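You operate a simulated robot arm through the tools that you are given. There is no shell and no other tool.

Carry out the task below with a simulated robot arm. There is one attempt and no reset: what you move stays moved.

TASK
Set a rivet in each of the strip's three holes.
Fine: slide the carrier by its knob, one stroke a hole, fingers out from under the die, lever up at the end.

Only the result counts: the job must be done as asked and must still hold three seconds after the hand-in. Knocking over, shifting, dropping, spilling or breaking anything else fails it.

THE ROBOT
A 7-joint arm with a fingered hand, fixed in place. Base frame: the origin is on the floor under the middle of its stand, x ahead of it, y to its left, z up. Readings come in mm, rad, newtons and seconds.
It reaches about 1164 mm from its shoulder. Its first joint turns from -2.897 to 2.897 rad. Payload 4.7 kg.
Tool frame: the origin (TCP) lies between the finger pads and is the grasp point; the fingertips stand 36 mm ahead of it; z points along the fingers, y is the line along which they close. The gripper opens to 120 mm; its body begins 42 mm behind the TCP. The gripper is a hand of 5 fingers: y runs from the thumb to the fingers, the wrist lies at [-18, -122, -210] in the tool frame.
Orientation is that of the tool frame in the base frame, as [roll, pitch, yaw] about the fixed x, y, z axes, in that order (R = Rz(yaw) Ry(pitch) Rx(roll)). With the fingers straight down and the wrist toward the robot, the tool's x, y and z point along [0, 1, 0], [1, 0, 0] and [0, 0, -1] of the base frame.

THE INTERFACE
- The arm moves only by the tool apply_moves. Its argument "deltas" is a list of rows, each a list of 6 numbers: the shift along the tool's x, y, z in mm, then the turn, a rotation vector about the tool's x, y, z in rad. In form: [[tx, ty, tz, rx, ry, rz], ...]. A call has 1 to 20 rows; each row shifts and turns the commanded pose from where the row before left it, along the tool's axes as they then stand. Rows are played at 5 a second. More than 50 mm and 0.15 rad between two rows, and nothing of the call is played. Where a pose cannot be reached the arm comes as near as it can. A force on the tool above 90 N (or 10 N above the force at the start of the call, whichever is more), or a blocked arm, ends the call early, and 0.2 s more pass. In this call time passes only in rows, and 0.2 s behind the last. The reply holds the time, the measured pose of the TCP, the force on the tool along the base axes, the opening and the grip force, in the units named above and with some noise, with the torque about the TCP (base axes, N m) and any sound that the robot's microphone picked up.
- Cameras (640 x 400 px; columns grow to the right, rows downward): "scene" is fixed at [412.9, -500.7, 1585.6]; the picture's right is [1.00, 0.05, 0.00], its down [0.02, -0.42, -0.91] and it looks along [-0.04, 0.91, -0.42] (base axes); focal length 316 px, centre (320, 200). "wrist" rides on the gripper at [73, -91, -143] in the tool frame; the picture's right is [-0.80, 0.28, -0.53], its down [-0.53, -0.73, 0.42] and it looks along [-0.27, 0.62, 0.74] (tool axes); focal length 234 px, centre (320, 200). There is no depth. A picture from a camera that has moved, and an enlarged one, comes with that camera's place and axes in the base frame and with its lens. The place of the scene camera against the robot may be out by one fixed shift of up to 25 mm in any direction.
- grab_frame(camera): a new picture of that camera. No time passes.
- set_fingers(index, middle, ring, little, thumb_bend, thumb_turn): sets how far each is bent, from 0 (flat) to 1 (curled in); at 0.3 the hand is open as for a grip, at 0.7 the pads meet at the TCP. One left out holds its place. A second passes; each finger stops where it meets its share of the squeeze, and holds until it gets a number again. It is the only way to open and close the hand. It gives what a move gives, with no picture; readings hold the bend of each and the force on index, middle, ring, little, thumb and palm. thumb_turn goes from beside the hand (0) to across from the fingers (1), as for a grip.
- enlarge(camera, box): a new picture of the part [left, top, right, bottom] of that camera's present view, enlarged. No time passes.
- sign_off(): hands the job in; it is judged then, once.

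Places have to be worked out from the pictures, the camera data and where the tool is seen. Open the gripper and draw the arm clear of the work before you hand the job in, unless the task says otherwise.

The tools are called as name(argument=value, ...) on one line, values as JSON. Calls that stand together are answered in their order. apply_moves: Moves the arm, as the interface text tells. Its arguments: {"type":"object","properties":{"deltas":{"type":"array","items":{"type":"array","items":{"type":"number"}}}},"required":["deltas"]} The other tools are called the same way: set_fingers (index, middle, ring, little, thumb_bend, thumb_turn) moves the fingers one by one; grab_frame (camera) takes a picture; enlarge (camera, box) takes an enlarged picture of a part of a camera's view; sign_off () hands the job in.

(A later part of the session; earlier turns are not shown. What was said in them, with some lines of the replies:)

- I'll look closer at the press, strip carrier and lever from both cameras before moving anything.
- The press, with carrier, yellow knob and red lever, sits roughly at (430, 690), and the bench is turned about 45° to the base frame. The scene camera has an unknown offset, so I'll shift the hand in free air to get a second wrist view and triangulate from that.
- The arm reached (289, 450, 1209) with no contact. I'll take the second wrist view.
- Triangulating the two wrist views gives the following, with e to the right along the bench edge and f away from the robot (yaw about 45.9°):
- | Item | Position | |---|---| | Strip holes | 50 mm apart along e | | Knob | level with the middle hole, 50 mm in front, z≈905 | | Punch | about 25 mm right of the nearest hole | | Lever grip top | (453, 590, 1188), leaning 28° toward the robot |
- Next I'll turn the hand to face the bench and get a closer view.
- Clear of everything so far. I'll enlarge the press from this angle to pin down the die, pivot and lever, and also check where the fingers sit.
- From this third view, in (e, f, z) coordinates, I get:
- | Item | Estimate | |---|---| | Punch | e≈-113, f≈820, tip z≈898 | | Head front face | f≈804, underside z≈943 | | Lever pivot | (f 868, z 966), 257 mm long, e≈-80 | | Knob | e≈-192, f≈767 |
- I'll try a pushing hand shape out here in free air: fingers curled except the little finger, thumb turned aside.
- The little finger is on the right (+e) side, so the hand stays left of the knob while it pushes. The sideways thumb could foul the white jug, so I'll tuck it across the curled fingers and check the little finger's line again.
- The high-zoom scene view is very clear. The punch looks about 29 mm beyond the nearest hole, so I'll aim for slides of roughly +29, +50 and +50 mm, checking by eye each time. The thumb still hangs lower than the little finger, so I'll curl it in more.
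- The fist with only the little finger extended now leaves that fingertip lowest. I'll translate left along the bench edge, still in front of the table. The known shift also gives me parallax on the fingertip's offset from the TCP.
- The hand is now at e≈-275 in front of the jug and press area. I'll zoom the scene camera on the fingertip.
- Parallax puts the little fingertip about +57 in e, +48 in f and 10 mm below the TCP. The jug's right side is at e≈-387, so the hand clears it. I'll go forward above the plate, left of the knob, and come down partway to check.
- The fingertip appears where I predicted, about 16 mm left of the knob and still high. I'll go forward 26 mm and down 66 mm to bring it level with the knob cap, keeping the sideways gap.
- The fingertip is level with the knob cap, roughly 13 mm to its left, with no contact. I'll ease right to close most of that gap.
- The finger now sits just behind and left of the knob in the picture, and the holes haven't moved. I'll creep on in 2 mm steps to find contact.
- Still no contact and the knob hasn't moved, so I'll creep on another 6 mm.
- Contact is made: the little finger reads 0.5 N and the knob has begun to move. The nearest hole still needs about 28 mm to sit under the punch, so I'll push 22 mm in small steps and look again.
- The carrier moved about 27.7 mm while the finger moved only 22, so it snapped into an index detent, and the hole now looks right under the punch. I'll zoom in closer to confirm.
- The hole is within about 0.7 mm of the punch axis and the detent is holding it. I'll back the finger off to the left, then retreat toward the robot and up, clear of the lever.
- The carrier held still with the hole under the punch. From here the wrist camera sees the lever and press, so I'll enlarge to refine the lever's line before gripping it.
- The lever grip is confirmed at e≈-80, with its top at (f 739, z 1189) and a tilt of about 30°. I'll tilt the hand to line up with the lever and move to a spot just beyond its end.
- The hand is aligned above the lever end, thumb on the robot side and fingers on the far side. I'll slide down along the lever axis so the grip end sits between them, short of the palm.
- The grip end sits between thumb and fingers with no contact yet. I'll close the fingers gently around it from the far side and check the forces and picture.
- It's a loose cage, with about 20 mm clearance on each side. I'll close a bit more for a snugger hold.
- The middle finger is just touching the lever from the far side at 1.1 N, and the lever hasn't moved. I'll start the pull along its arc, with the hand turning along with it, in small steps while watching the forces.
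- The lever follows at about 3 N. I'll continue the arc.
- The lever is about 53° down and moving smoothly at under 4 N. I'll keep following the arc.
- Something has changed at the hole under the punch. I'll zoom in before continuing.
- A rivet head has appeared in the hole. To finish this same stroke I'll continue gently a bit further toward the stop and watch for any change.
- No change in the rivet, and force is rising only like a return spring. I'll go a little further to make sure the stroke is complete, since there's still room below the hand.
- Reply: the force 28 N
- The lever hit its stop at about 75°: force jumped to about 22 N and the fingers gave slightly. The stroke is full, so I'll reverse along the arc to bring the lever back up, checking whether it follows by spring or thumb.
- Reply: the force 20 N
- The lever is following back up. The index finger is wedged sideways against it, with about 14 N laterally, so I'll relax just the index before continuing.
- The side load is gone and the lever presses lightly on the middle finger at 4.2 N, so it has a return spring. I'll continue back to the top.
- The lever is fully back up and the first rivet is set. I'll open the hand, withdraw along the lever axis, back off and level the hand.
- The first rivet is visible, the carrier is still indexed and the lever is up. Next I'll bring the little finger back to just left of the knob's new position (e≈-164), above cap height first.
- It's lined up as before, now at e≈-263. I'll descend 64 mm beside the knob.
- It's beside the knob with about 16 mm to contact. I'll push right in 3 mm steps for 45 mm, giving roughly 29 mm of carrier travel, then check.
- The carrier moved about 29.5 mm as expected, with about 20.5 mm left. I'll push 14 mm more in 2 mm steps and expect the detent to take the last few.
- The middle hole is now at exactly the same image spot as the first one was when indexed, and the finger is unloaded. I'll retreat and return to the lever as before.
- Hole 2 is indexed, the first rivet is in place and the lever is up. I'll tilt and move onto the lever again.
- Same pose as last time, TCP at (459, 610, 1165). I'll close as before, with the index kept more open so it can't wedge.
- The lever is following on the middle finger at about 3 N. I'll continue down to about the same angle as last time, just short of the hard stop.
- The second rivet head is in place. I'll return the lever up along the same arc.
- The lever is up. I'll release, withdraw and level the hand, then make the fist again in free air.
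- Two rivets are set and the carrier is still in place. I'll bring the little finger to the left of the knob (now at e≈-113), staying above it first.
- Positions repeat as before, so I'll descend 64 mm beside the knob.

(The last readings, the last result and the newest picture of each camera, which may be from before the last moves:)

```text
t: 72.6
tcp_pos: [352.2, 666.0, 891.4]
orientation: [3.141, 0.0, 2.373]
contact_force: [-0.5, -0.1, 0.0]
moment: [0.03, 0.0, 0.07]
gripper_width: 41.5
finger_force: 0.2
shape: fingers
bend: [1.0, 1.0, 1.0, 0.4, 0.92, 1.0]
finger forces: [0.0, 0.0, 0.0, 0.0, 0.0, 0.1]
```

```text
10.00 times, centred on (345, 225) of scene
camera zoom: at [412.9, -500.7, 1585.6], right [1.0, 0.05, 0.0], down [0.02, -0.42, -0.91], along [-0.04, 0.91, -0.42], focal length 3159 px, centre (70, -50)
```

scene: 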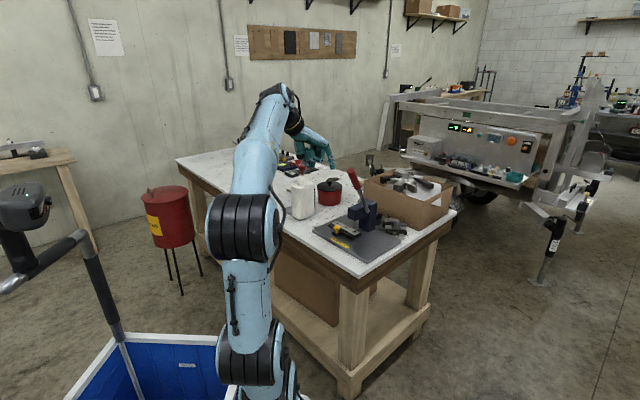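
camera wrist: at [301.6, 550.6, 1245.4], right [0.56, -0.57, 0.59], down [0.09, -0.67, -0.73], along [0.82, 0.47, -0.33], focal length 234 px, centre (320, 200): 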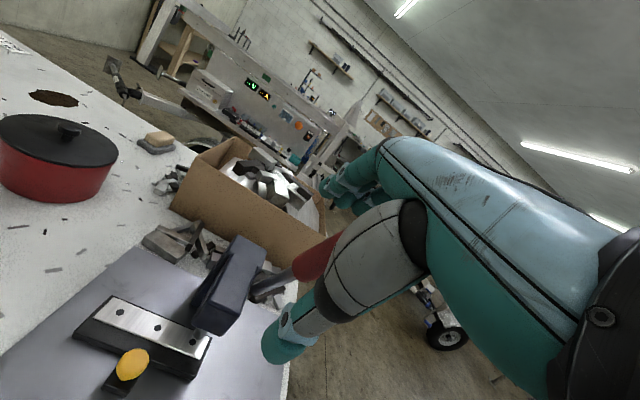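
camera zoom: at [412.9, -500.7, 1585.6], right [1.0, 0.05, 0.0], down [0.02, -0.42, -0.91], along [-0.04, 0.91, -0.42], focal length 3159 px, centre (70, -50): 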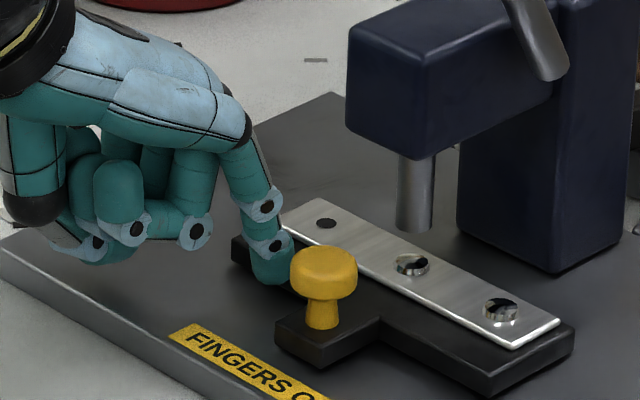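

It's beside the knob with no contact. The knuckles will pass about 30–40 mm in front of the press head. I'll push 45 mm in 3 mm steps.

apply_moves(deltas=[[-3, 0, 0, 0, 0, 0], [-3, 0, 0, 0, 0, 0], [-3, 0, 0, 0, 0, 0], [-3, 0, 0, 0, 0, 0], [-3, 0, 0, 0, 0, 0], [-3, 0, 0, 0, 0, 0], [-3, 0, 0, 0, 0, 0], [-3, 0, 0, 0, 0, 0], [-3, 0, 0, 0, 0, 0], [-3, 0, 0, 0, 0, 0], [-3, 0, 0, 0, 0, 0], [-3, 0, 0, 0, 0, 0], [-3, 0, 0, 0, 0, 0], [-3, 0, 0, 0, 0, 0], [-3, 0, 0, 0, 0, 0]])

enlarge(camera="scene", box=[315, 200, 390, 250])

```text
t: 75.8
tcp_pos: [383.4, 631.6, 891.2]
orientation: [3.141, 0.0, 2.371]
contact_force: [-0.4, 0.4, 0.2]
moment: [-0.03, -0.03, 0.01]
gripper_width: 41.7
finger_force: 0.1
shape: fingers
bend: [1.0, 1.0, 1.0, 0.4, 0.92, 1.0]
finger forces: [0.0, 0.0, 0.1, 0.5, 0.0, 0.0]
```

```text
8.00 times, centred on (352, 225) of scene
camera zoom: at [412.9, -500.7, 1585.6], right [1.0, 0.05, 0.0], down [0.02, -0.42, -0.91], along [-0.04, 0.91, -0.42], focal length 2527 px, centre (60, 0)
```

zoom: 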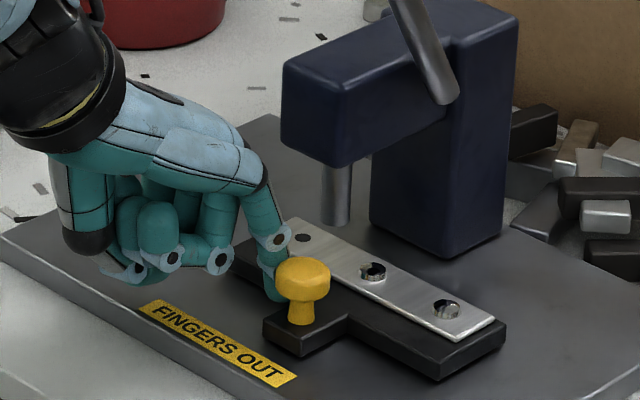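

About 23 mm of travel is left. I'll push 16 mm more in 2 mm steps and let the detent take the rest.

apply_moves(deltas=[[-2, 0, 0, 0, 0, 0], [-2, 0, 0, 0, 0, 0], [-2, 0, 0, 0, 0, 0], [-2, 0, 0, 0, 0, 0], [-2, 0, 0, 0, 0, 0], [-2, 0, 0, 0, 0, 0], [-2, 0, 0, 0, 0, 0], [-2, 0, 0, 0, 0, 0]])

enlarge(camera="scene", box=[315, 200, 390, 250])

```text
t: 77.6
tcp_pos: [393.6, 620.5, 891.1]
orientation: [3.14, 0.001, 2.372]
contact_force: [-0.4, 0.3, 0.0]
moment: [0.01, 0.0, -0.01]
gripper_width: 41.6
finger_force: 0.2
shape: fingers
bend: [1.0, 1.0, 1.0, 0.4, 0.92, 1.0]
finger forces: [0.0, 0.0, 0.0, 0.0, 0.0, 0.0]
```

```text
8.00 times, centred on (352, 225) of scene
camera zoom: at [412.9, -500.7, 1585.6], right [1.0, 0.05, 0.0], down [0.02, -0.42, -0.91], along [-0.04, 0.91, -0.42], focal length 2527 px, centre (60, 0)
```

zoom: 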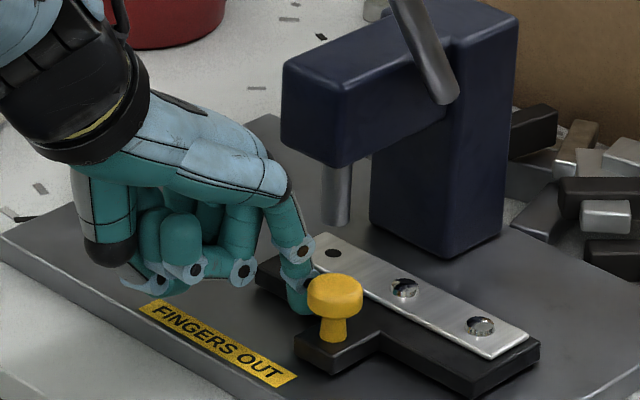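

The third hole has snapped into line at (333, 254), matching the target. I'll retreat the hand and prepare for the last stroke.

apply_moves(deltas=[[4, 0, 0, 0, 0, 0], [8, 0, 0, 0, 0, 0], [8, 0, 0, 0, 0, 0], [0, -20, -20, 0, 0, 0], [0, -35, -35, 0, 0, 0], [0, -35, -35, 0, 0, 0], [0, -35, -35, 0, 0, 0], [0, -35, -35, 0, 0, 0], [0, -10, -35, 0, 0, 0], [-14.8, 0, -32, 0, 0, 0], [-14.8, 0, -32, 0, 0, 0], [-14.8, 0, -33, 0, 0, 0], [-14.8, 0, -33, 0, 0, 0], [-14.8, 0, -33, 0, 0, 0]])

set_fingers(index=0.3, middle=0.3, ring=0.3, little=0.3, thumb_bend=0.3, thumb_turn=0.98)

enlarge(camera="scene", box=[336, 215, 366, 235])

enlarge(camera="scene", box=[310, 140, 415, 210])

```text
t: 80.6
tcp_pos: [317.5, 461.9, 1252.5]
orientation: [-3.14, -0.001, 2.372]
contact_force: [0.1, 0.8, 0.2]
moment: [-0.03, -0.01, -0.01]
gripper_width: 41.7
finger_force: 0.0
shape: fingers
bend: [1.0, 1.0, 1.0, 0.4, 0.92, 1.0]
finger forces: [0.0, 0.0, 0.0, 0.1, 0.0, 0.1]
```

```text
t: 81.6
tcp_pos: [317.2, 460.7, 1252.4]
orientation: [3.139, 0.0, 2.372]
contact_force: [0.6, 0.2, -0.2]
moment: [-0.02, 0.02, -0.02]
gripper_width: 122.1
finger_force: 0.1
shape: fingers
bend: [0.3, 0.3, 0.3, 0.3, 0.3, 0.96]
finger forces: [0.0, 0.0, 0.0, 0.0, 0.0, 0.0]
```

```text
16.00 times, centred on (351, 225) of scene
camera zoom: at [412.9, -500.7, 1585.6], right [1.0, 0.05, 0.0], down [0.02, -0.42, -0.91], along [-0.04, 0.91, -0.42], focal length 5054 px, centre (-176, -200)
```

zoom: 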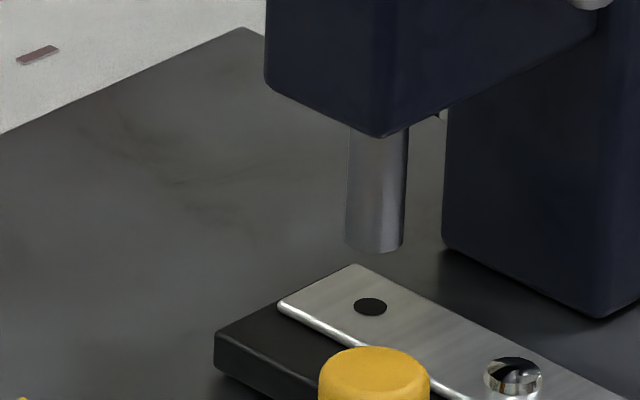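

```text
5.71 times, centred on (362, 175) of scene
camera zoom: at [412.9, -500.7, 1585.6], right [1.0, 0.05, 0.0], down [0.02, -0.42, -0.91], along [-0.04, 0.91, -0.42], focal length 1805 px, centre (77, 343)
```

zoom: 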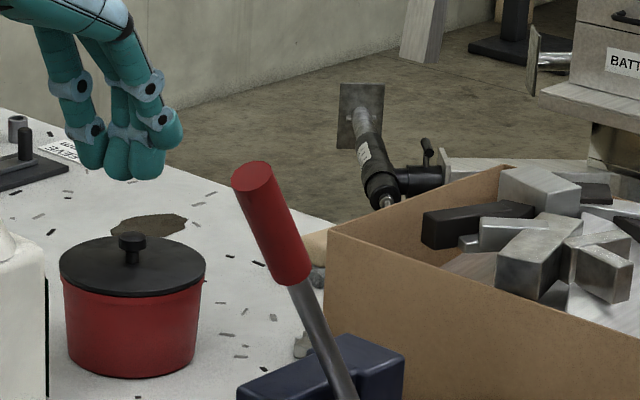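

The third hole is at exactly the indexed spot and the lever is up. I'll tilt and move onto the lever for the last stroke.

apply_moves(deltas=[[0, 0, 0, -0.1309, 0, 0], [0, 0, 0, -0.1309, 0, 0], [0, 0, 0, -0.1309, 0, 0], [0, 0, 0, -0.1309, 0, 0], [0.4, 32.5, 18.3, 0, 0, 0], [0.4, 32.5, 18.3, 0, 0, 0], [0.4, 32.5, 18.3, 0, 0, 0], [0.4, 32.5, 18.3, 0, 0, 0], [0, 0, 21, 0, 0, 0], [0, 0, 21, 0, 0, 0], [0, 0, 21, 0, 0, 0], [0, 0, 21, 0, 0, 0], [0, 0, 20, 0, 0, 0]])

enlarge(camera="scene", box=[310, 140, 415, 210])

```text
t: 84.4
tcp_pos: [454.8, 608.0, 1160.7]
orientation: [2.616, 0.0, 2.373]
contact_force: [-0.2, 0.3, -0.6]
moment: [0.0, 0.0, 0.0]
gripper_width: 122.5
finger_force: 0.0
shape: fingers
bend: [0.3, 0.3, 0.3, 0.3, 0.3, 0.96]
finger forces: [0.1, 0.0, 0.0, 0.0, 0.0, 0.1]
```

```text
5.71 times, centred on (362, 175) of scene
camera zoom: at [412.9, -500.7, 1585.6], right [1.0, 0.05, 0.0], down [0.02, -0.42, -0.91], along [-0.04, 0.91, -0.42], focal length 1805 px, centre (77, 343)
```

zoom: 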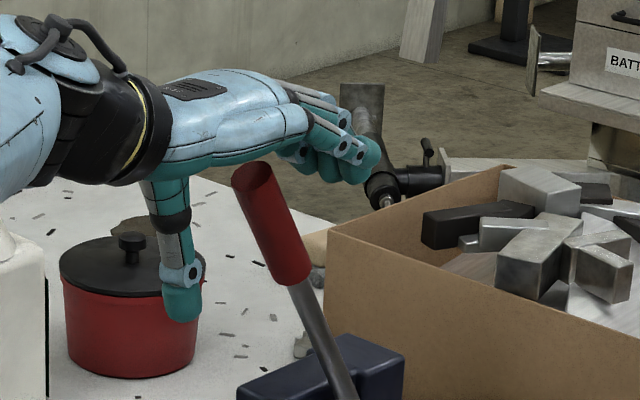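

It's about 4 mm closer to the robot than before, so I'll nudge to match the previous pose, then close the fingers.

apply_moves(deltas=[[-1, 4, -1.5, 0, 0, 0]])

set_fingers(index=0.45, middle=0.63, ring=0.63, little=0.63, thumb_bend=0.58)

apply_moves(deltas=[[0, -11.4, 0.3, -0.05, 0, 0], [0, -11.4, 0.3, -0.05, 0, 0], [0, -11.4, 0.3, -0.05, 0, 0], [0, -11.4, 0.3, -0.05, 0, 0], [0, -11.4, 0.3, -0.05, 0, 0], [0, -11.4, 0.3, -0.05, 0, 0]])

enlarge(camera="scene", box=[310, 155, 415, 225])

```text
t: 84.8
tcp_pos: [455.6, 605.4, 1163.5]
orientation: [2.619, 0.0, 2.374]
contact_force: [1.1, 0.3, 0.0]
moment: [-0.01, 0.01, -0.01]
gripper_width: 122.4
finger_force: 0.1
shape: fingers
bend: [0.3, 0.3, 0.3, 0.3, 0.3, 0.96]
finger forces: [0.0, 0.1, 0.0, 0.0, 0.0, 0.0]
```

```text
t: 85.8
tcp_pos: [456.1, 607.6, 1163.9]
orientation: [2.618, 0.0, 2.372]
contact_force: [1.6, 0.6, 0.6]
moment: [0.05, -0.06, 0.01]
gripper_width: 60.8
finger_force: 0.9
shape: fingers
bend: [0.45, 0.61, 0.63, 0.63, 0.57, 0.99]
finger forces: [0.0, 2.2, 0.0, 0.1, 0.0, 0.1]
```

```text
t: 87.2
tcp_pos: [419.0, 570.9, 1120.2]
orientation: [2.318, 0.0, 2.372]
contact_force: [0.2, 1.0, 4.2]
moment: [0.03, -0.16, 0.01]
gripper_width: 60.5
finger_force: 1.3
shape: fingers
bend: [0.45, 0.61, 0.63, 0.63, 0.57, 0.99]
finger forces: [0.0, 3.3, 0.0, 0.0, 0.0, 0.0]
```

```text
5.71 times, centred on (362, 190) of scene
camera zoom: at [412.9, -500.7, 1585.6], right [1.0, 0.05, 0.0], down [0.02, -0.42, -0.91], along [-0.04, 0.91, -0.42], focal length 1805 px, centre (77, 257)
```

zoom: 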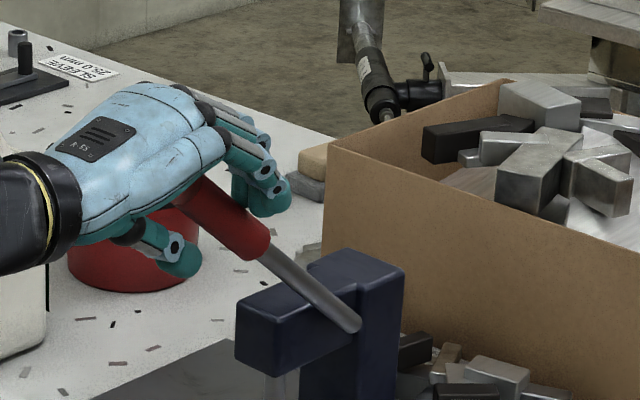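

It's following well at 3.3 N. I'll continue the rest of the stroke; the hand stays well above and in front of the knob.

apply_moves(deltas=[[0, -11.4, 0.3, -0.05, 0, 0], [0, -11.4, 0.3, -0.05, 0, 0], [0, -11.4, 0.3, -0.05, 0, 0], [0, -11.4, 0.3, -0.05, 0, 0], [0, -11.4, 0.3, -0.05, 0, 0], [0, -11.4, 0.3, -0.05, 0, 0], [0, -11.4, 0.3, -0.05, 0, 0], [0, -11.4, 0.3, -0.05, 0, 0], [0, -11.4, 0.3, -0.05, 0, 0]])

enlarge(camera="scene", box=[310, 175, 400, 235])

enlarge(camera="scene", box=[340, 215, 376, 239])

```text
t: 89.2
tcp_pos: [384.7, 534.4, 1033.3]
orientation: [1.867, 0.0, 2.373]
contact_force: [2.7, 3.2, 3.8]
moment: [0.02, -0.06, 0.05]
gripper_width: 60.5
finger_force: 2.6
shape: fingers
bend: [0.45, 0.59, 0.63, 0.63, 0.57, 0.99]
finger forces: [0.0, 4.7, 0.0, 0.0, 0.0, 0.0]
```

```text
6.67 times, centred on (355, 205) of scene
camera zoom: at [412.9, -500.7, 1585.6], right [1.0, 0.05, 0.0], down [0.02, -0.42, -0.91], along [-0.04, 0.91, -0.42], focal length 2106 px, centre (87, 167)
```

zoom: 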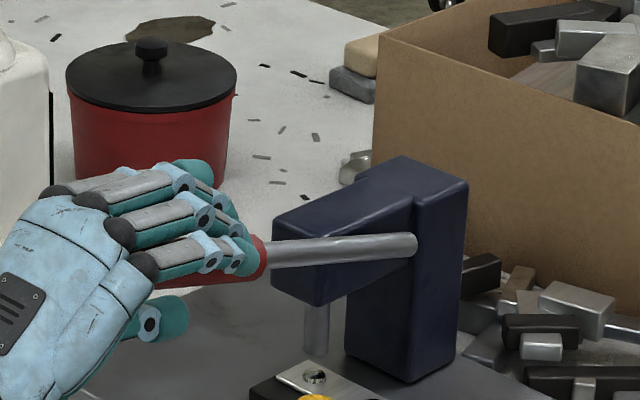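

```text
16.00 times, centred on (358, 227) of scene
camera zoom: at [412.9, -500.7, 1585.6], right [1.0, 0.05, 0.0], down [0.02, -0.42, -0.91], along [-0.04, 0.91, -0.42], focal length 5054 px, centre (-288, -232)
```

zoom: 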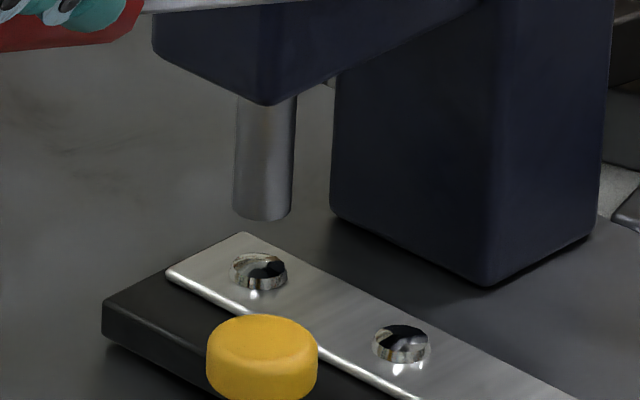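

The third rivet is set. I'll return the lever up along its arc and check it reaches the top.

apply_moves(deltas=[[0, 11.4, 0.3, 0.05, 0, 0], [0, 11.4, 0.3, 0.05, 0, 0], [0, 11.4, 0.3, 0.05, 0, 0], [0, 11.4, 0.3, 0.05, 0, 0], [0, 11.4, 0.3, 0.05, 0, 0], [0, 11.4, 0.3, 0.05, 0, 0], [0, 11.4, 0.3, 0.05, 0, 0], [0, 11.4, 0.3, 0.05, 0, 0], [0, 11.4, 0.3, 0.05, 0, 0], [0, 11.4, 0.3, 0.05, 0, 0], [0, 11.4, 0.3, 0.05, 0, 0], [0, 11.4, 0.3, 0.05, 0, 0], [0, 11.4, 0.3, 0.05, 0, 0], [0, 11.4, 0.3, 0.05, 0, 0], [0, 11.4, 0.3, 0.05, 0, 0]])

set_fingers(index=0.3, middle=0.3, ring=0.3, little=0.3, thumb_bend=0.3)

enlarge(camera="scene", box=[310, 140, 415, 210])

```text
t: 92.4
tcp_pos: [455.3, 608.4, 1163.2]
orientation: [2.617, -0.001, 2.371]
contact_force: [1.5, 0.4, 1.3]
moment: [0.05, -0.06, 0.0]
gripper_width: 60.7
finger_force: 1.1
shape: fingers
bend: [0.45, 0.61, 0.63, 0.63, 0.57, 0.99]
finger forces: [0.1, 2.2, 0.0, 0.1, 0.0, 0.0]
```

```text
t: 93.4
tcp_pos: [455.5, 609.0, 1162.3]
orientation: [2.619, 0.001, 2.371]
contact_force: [0.0, -0.4, -0.6]
moment: [0.0, 0.01, 0.01]
gripper_width: 122.1
finger_force: 0.0
shape: fingers
bend: [0.3, 0.3, 0.3, 0.3, 0.3, 0.96]
finger forces: [0.1, 0.0, 0.1, 0.1, 0.0, 0.0]
```

```text
5.71 times, centred on (362, 175) of scene
camera zoom: at [412.9, -500.7, 1585.6], right [1.0, 0.05, 0.0], down [0.02, -0.42, -0.91], along [-0.04, 0.91, -0.42], focal length 1805 px, centre (77, 343)
```

zoom: 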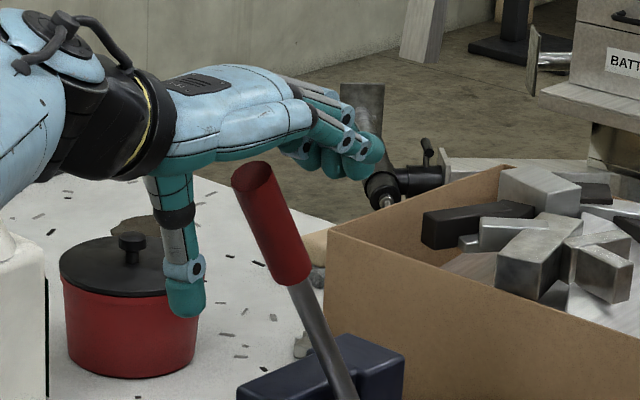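

The lever is fully up and the hand is open and free of it. I'll withdraw along the lever axis, back off well clear and make a final check.

apply_moves(deltas=[[0, 0, -15, 0, 0, 0], [0, 0, -22, 0, 0, 0], [0, 0, -22, 0, 0, 0], [0, 0, -23, 0, 0, 0], [0, 0, -23, 0, 0, 0], [0, -33, -18, 0, 0, 0], [0, -33, -18, 0, 0, 0], [0, -33, -18, 0, 0, 0], [0, -33, -18, 0, 0, 0], [0, 0, 0, 0.1309, 0, 0], [0, 0, 0, 0.1309, 0, 0], [0, 0, 0, 0.1309, 0, 0], [0, 0, 0, 0.1309, 0, 0]])

grab_frame(camera="scene")

enlarge(camera="scene", box=[310, 160, 415, 250])

enlarge(camera="wrist", box=[200, 120, 380, 250])

```text
t: 96.2
tcp_pos: [316.6, 462.9, 1251.0]
orientation: [-3.141, -0.001, 2.373]
contact_force: [0.5, -0.5, 1.3]
moment: [0.03, -0.01, -0.01]
gripper_width: 122.5
finger_force: 0.2
shape: fingers
bend: [0.3, 0.3, 0.3, 0.3, 0.3, 0.96]
finger forces: [0.0, 0.0, 0.0, 0.0, 0.0, 0.0]
```

```text
taken
```

scene: 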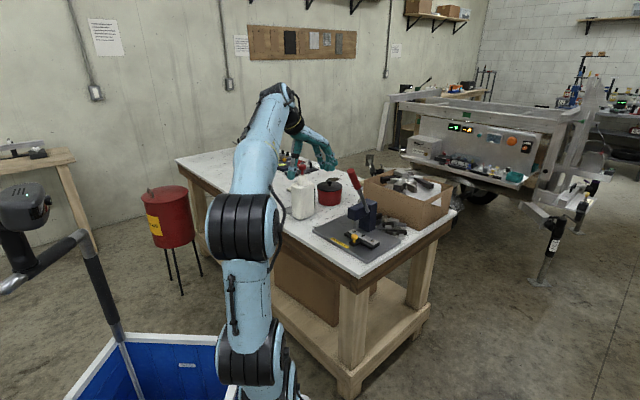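

```text
4.44 times, centred on (362, 205) of scene
camera zoom: at [412.9, -500.7, 1585.6], right [1.0, 0.05, 0.0], down [0.02, -0.42, -0.91], along [-0.04, 0.91, -0.42], focal length 1404 px, centre (131, 178)
```

zoom: 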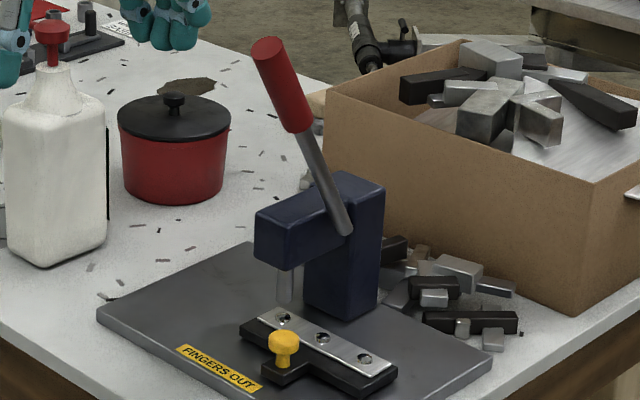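

```text
3.08 times, centred on (290, 185) of wrist
camera zoom: at [201.6, 448.0, 1395.9], right [0.77, -0.36, 0.52], down [-0.13, -0.9, -0.42], along [0.62, 0.26, -0.74], focal length 720 px, centre (412, 246)
```

zoom: 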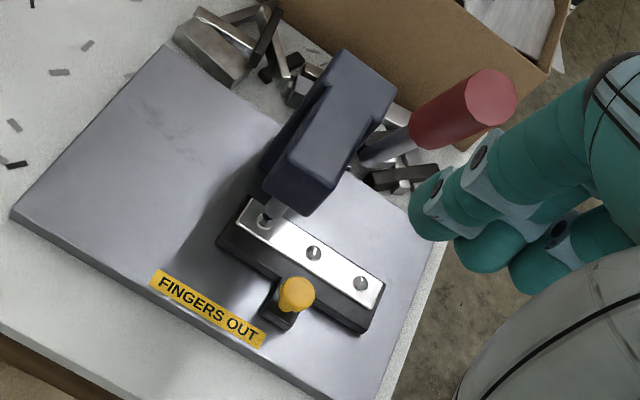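

Both cameras show three rivets in the strip, the lever up as at the start and everything else where it was. The hand is open and clear of the press, so I'll hand the job in.

sign_off()

```text
The job is handed in.
```

All three holes in the strip now have a rivet, and the job is handed in; I haven't seen the verdict.

- **Carrier:** I slid it by its knob. It clicked into place under the punch at each hole, and the camera view matched at all three.
- **Strokes:** each hole got one stroke. I pulled the first to the lever's hard stop and the other two to about 73°, just short of it. The rivet head had appeared at that point each time, and all three look the same.
- **Fingers:** the hand was away from the die for every stroke.
- **At hand-in:** the lever was fully up, the hand was open and clear of the press, and the pictures showed nothing else on the bench moved.
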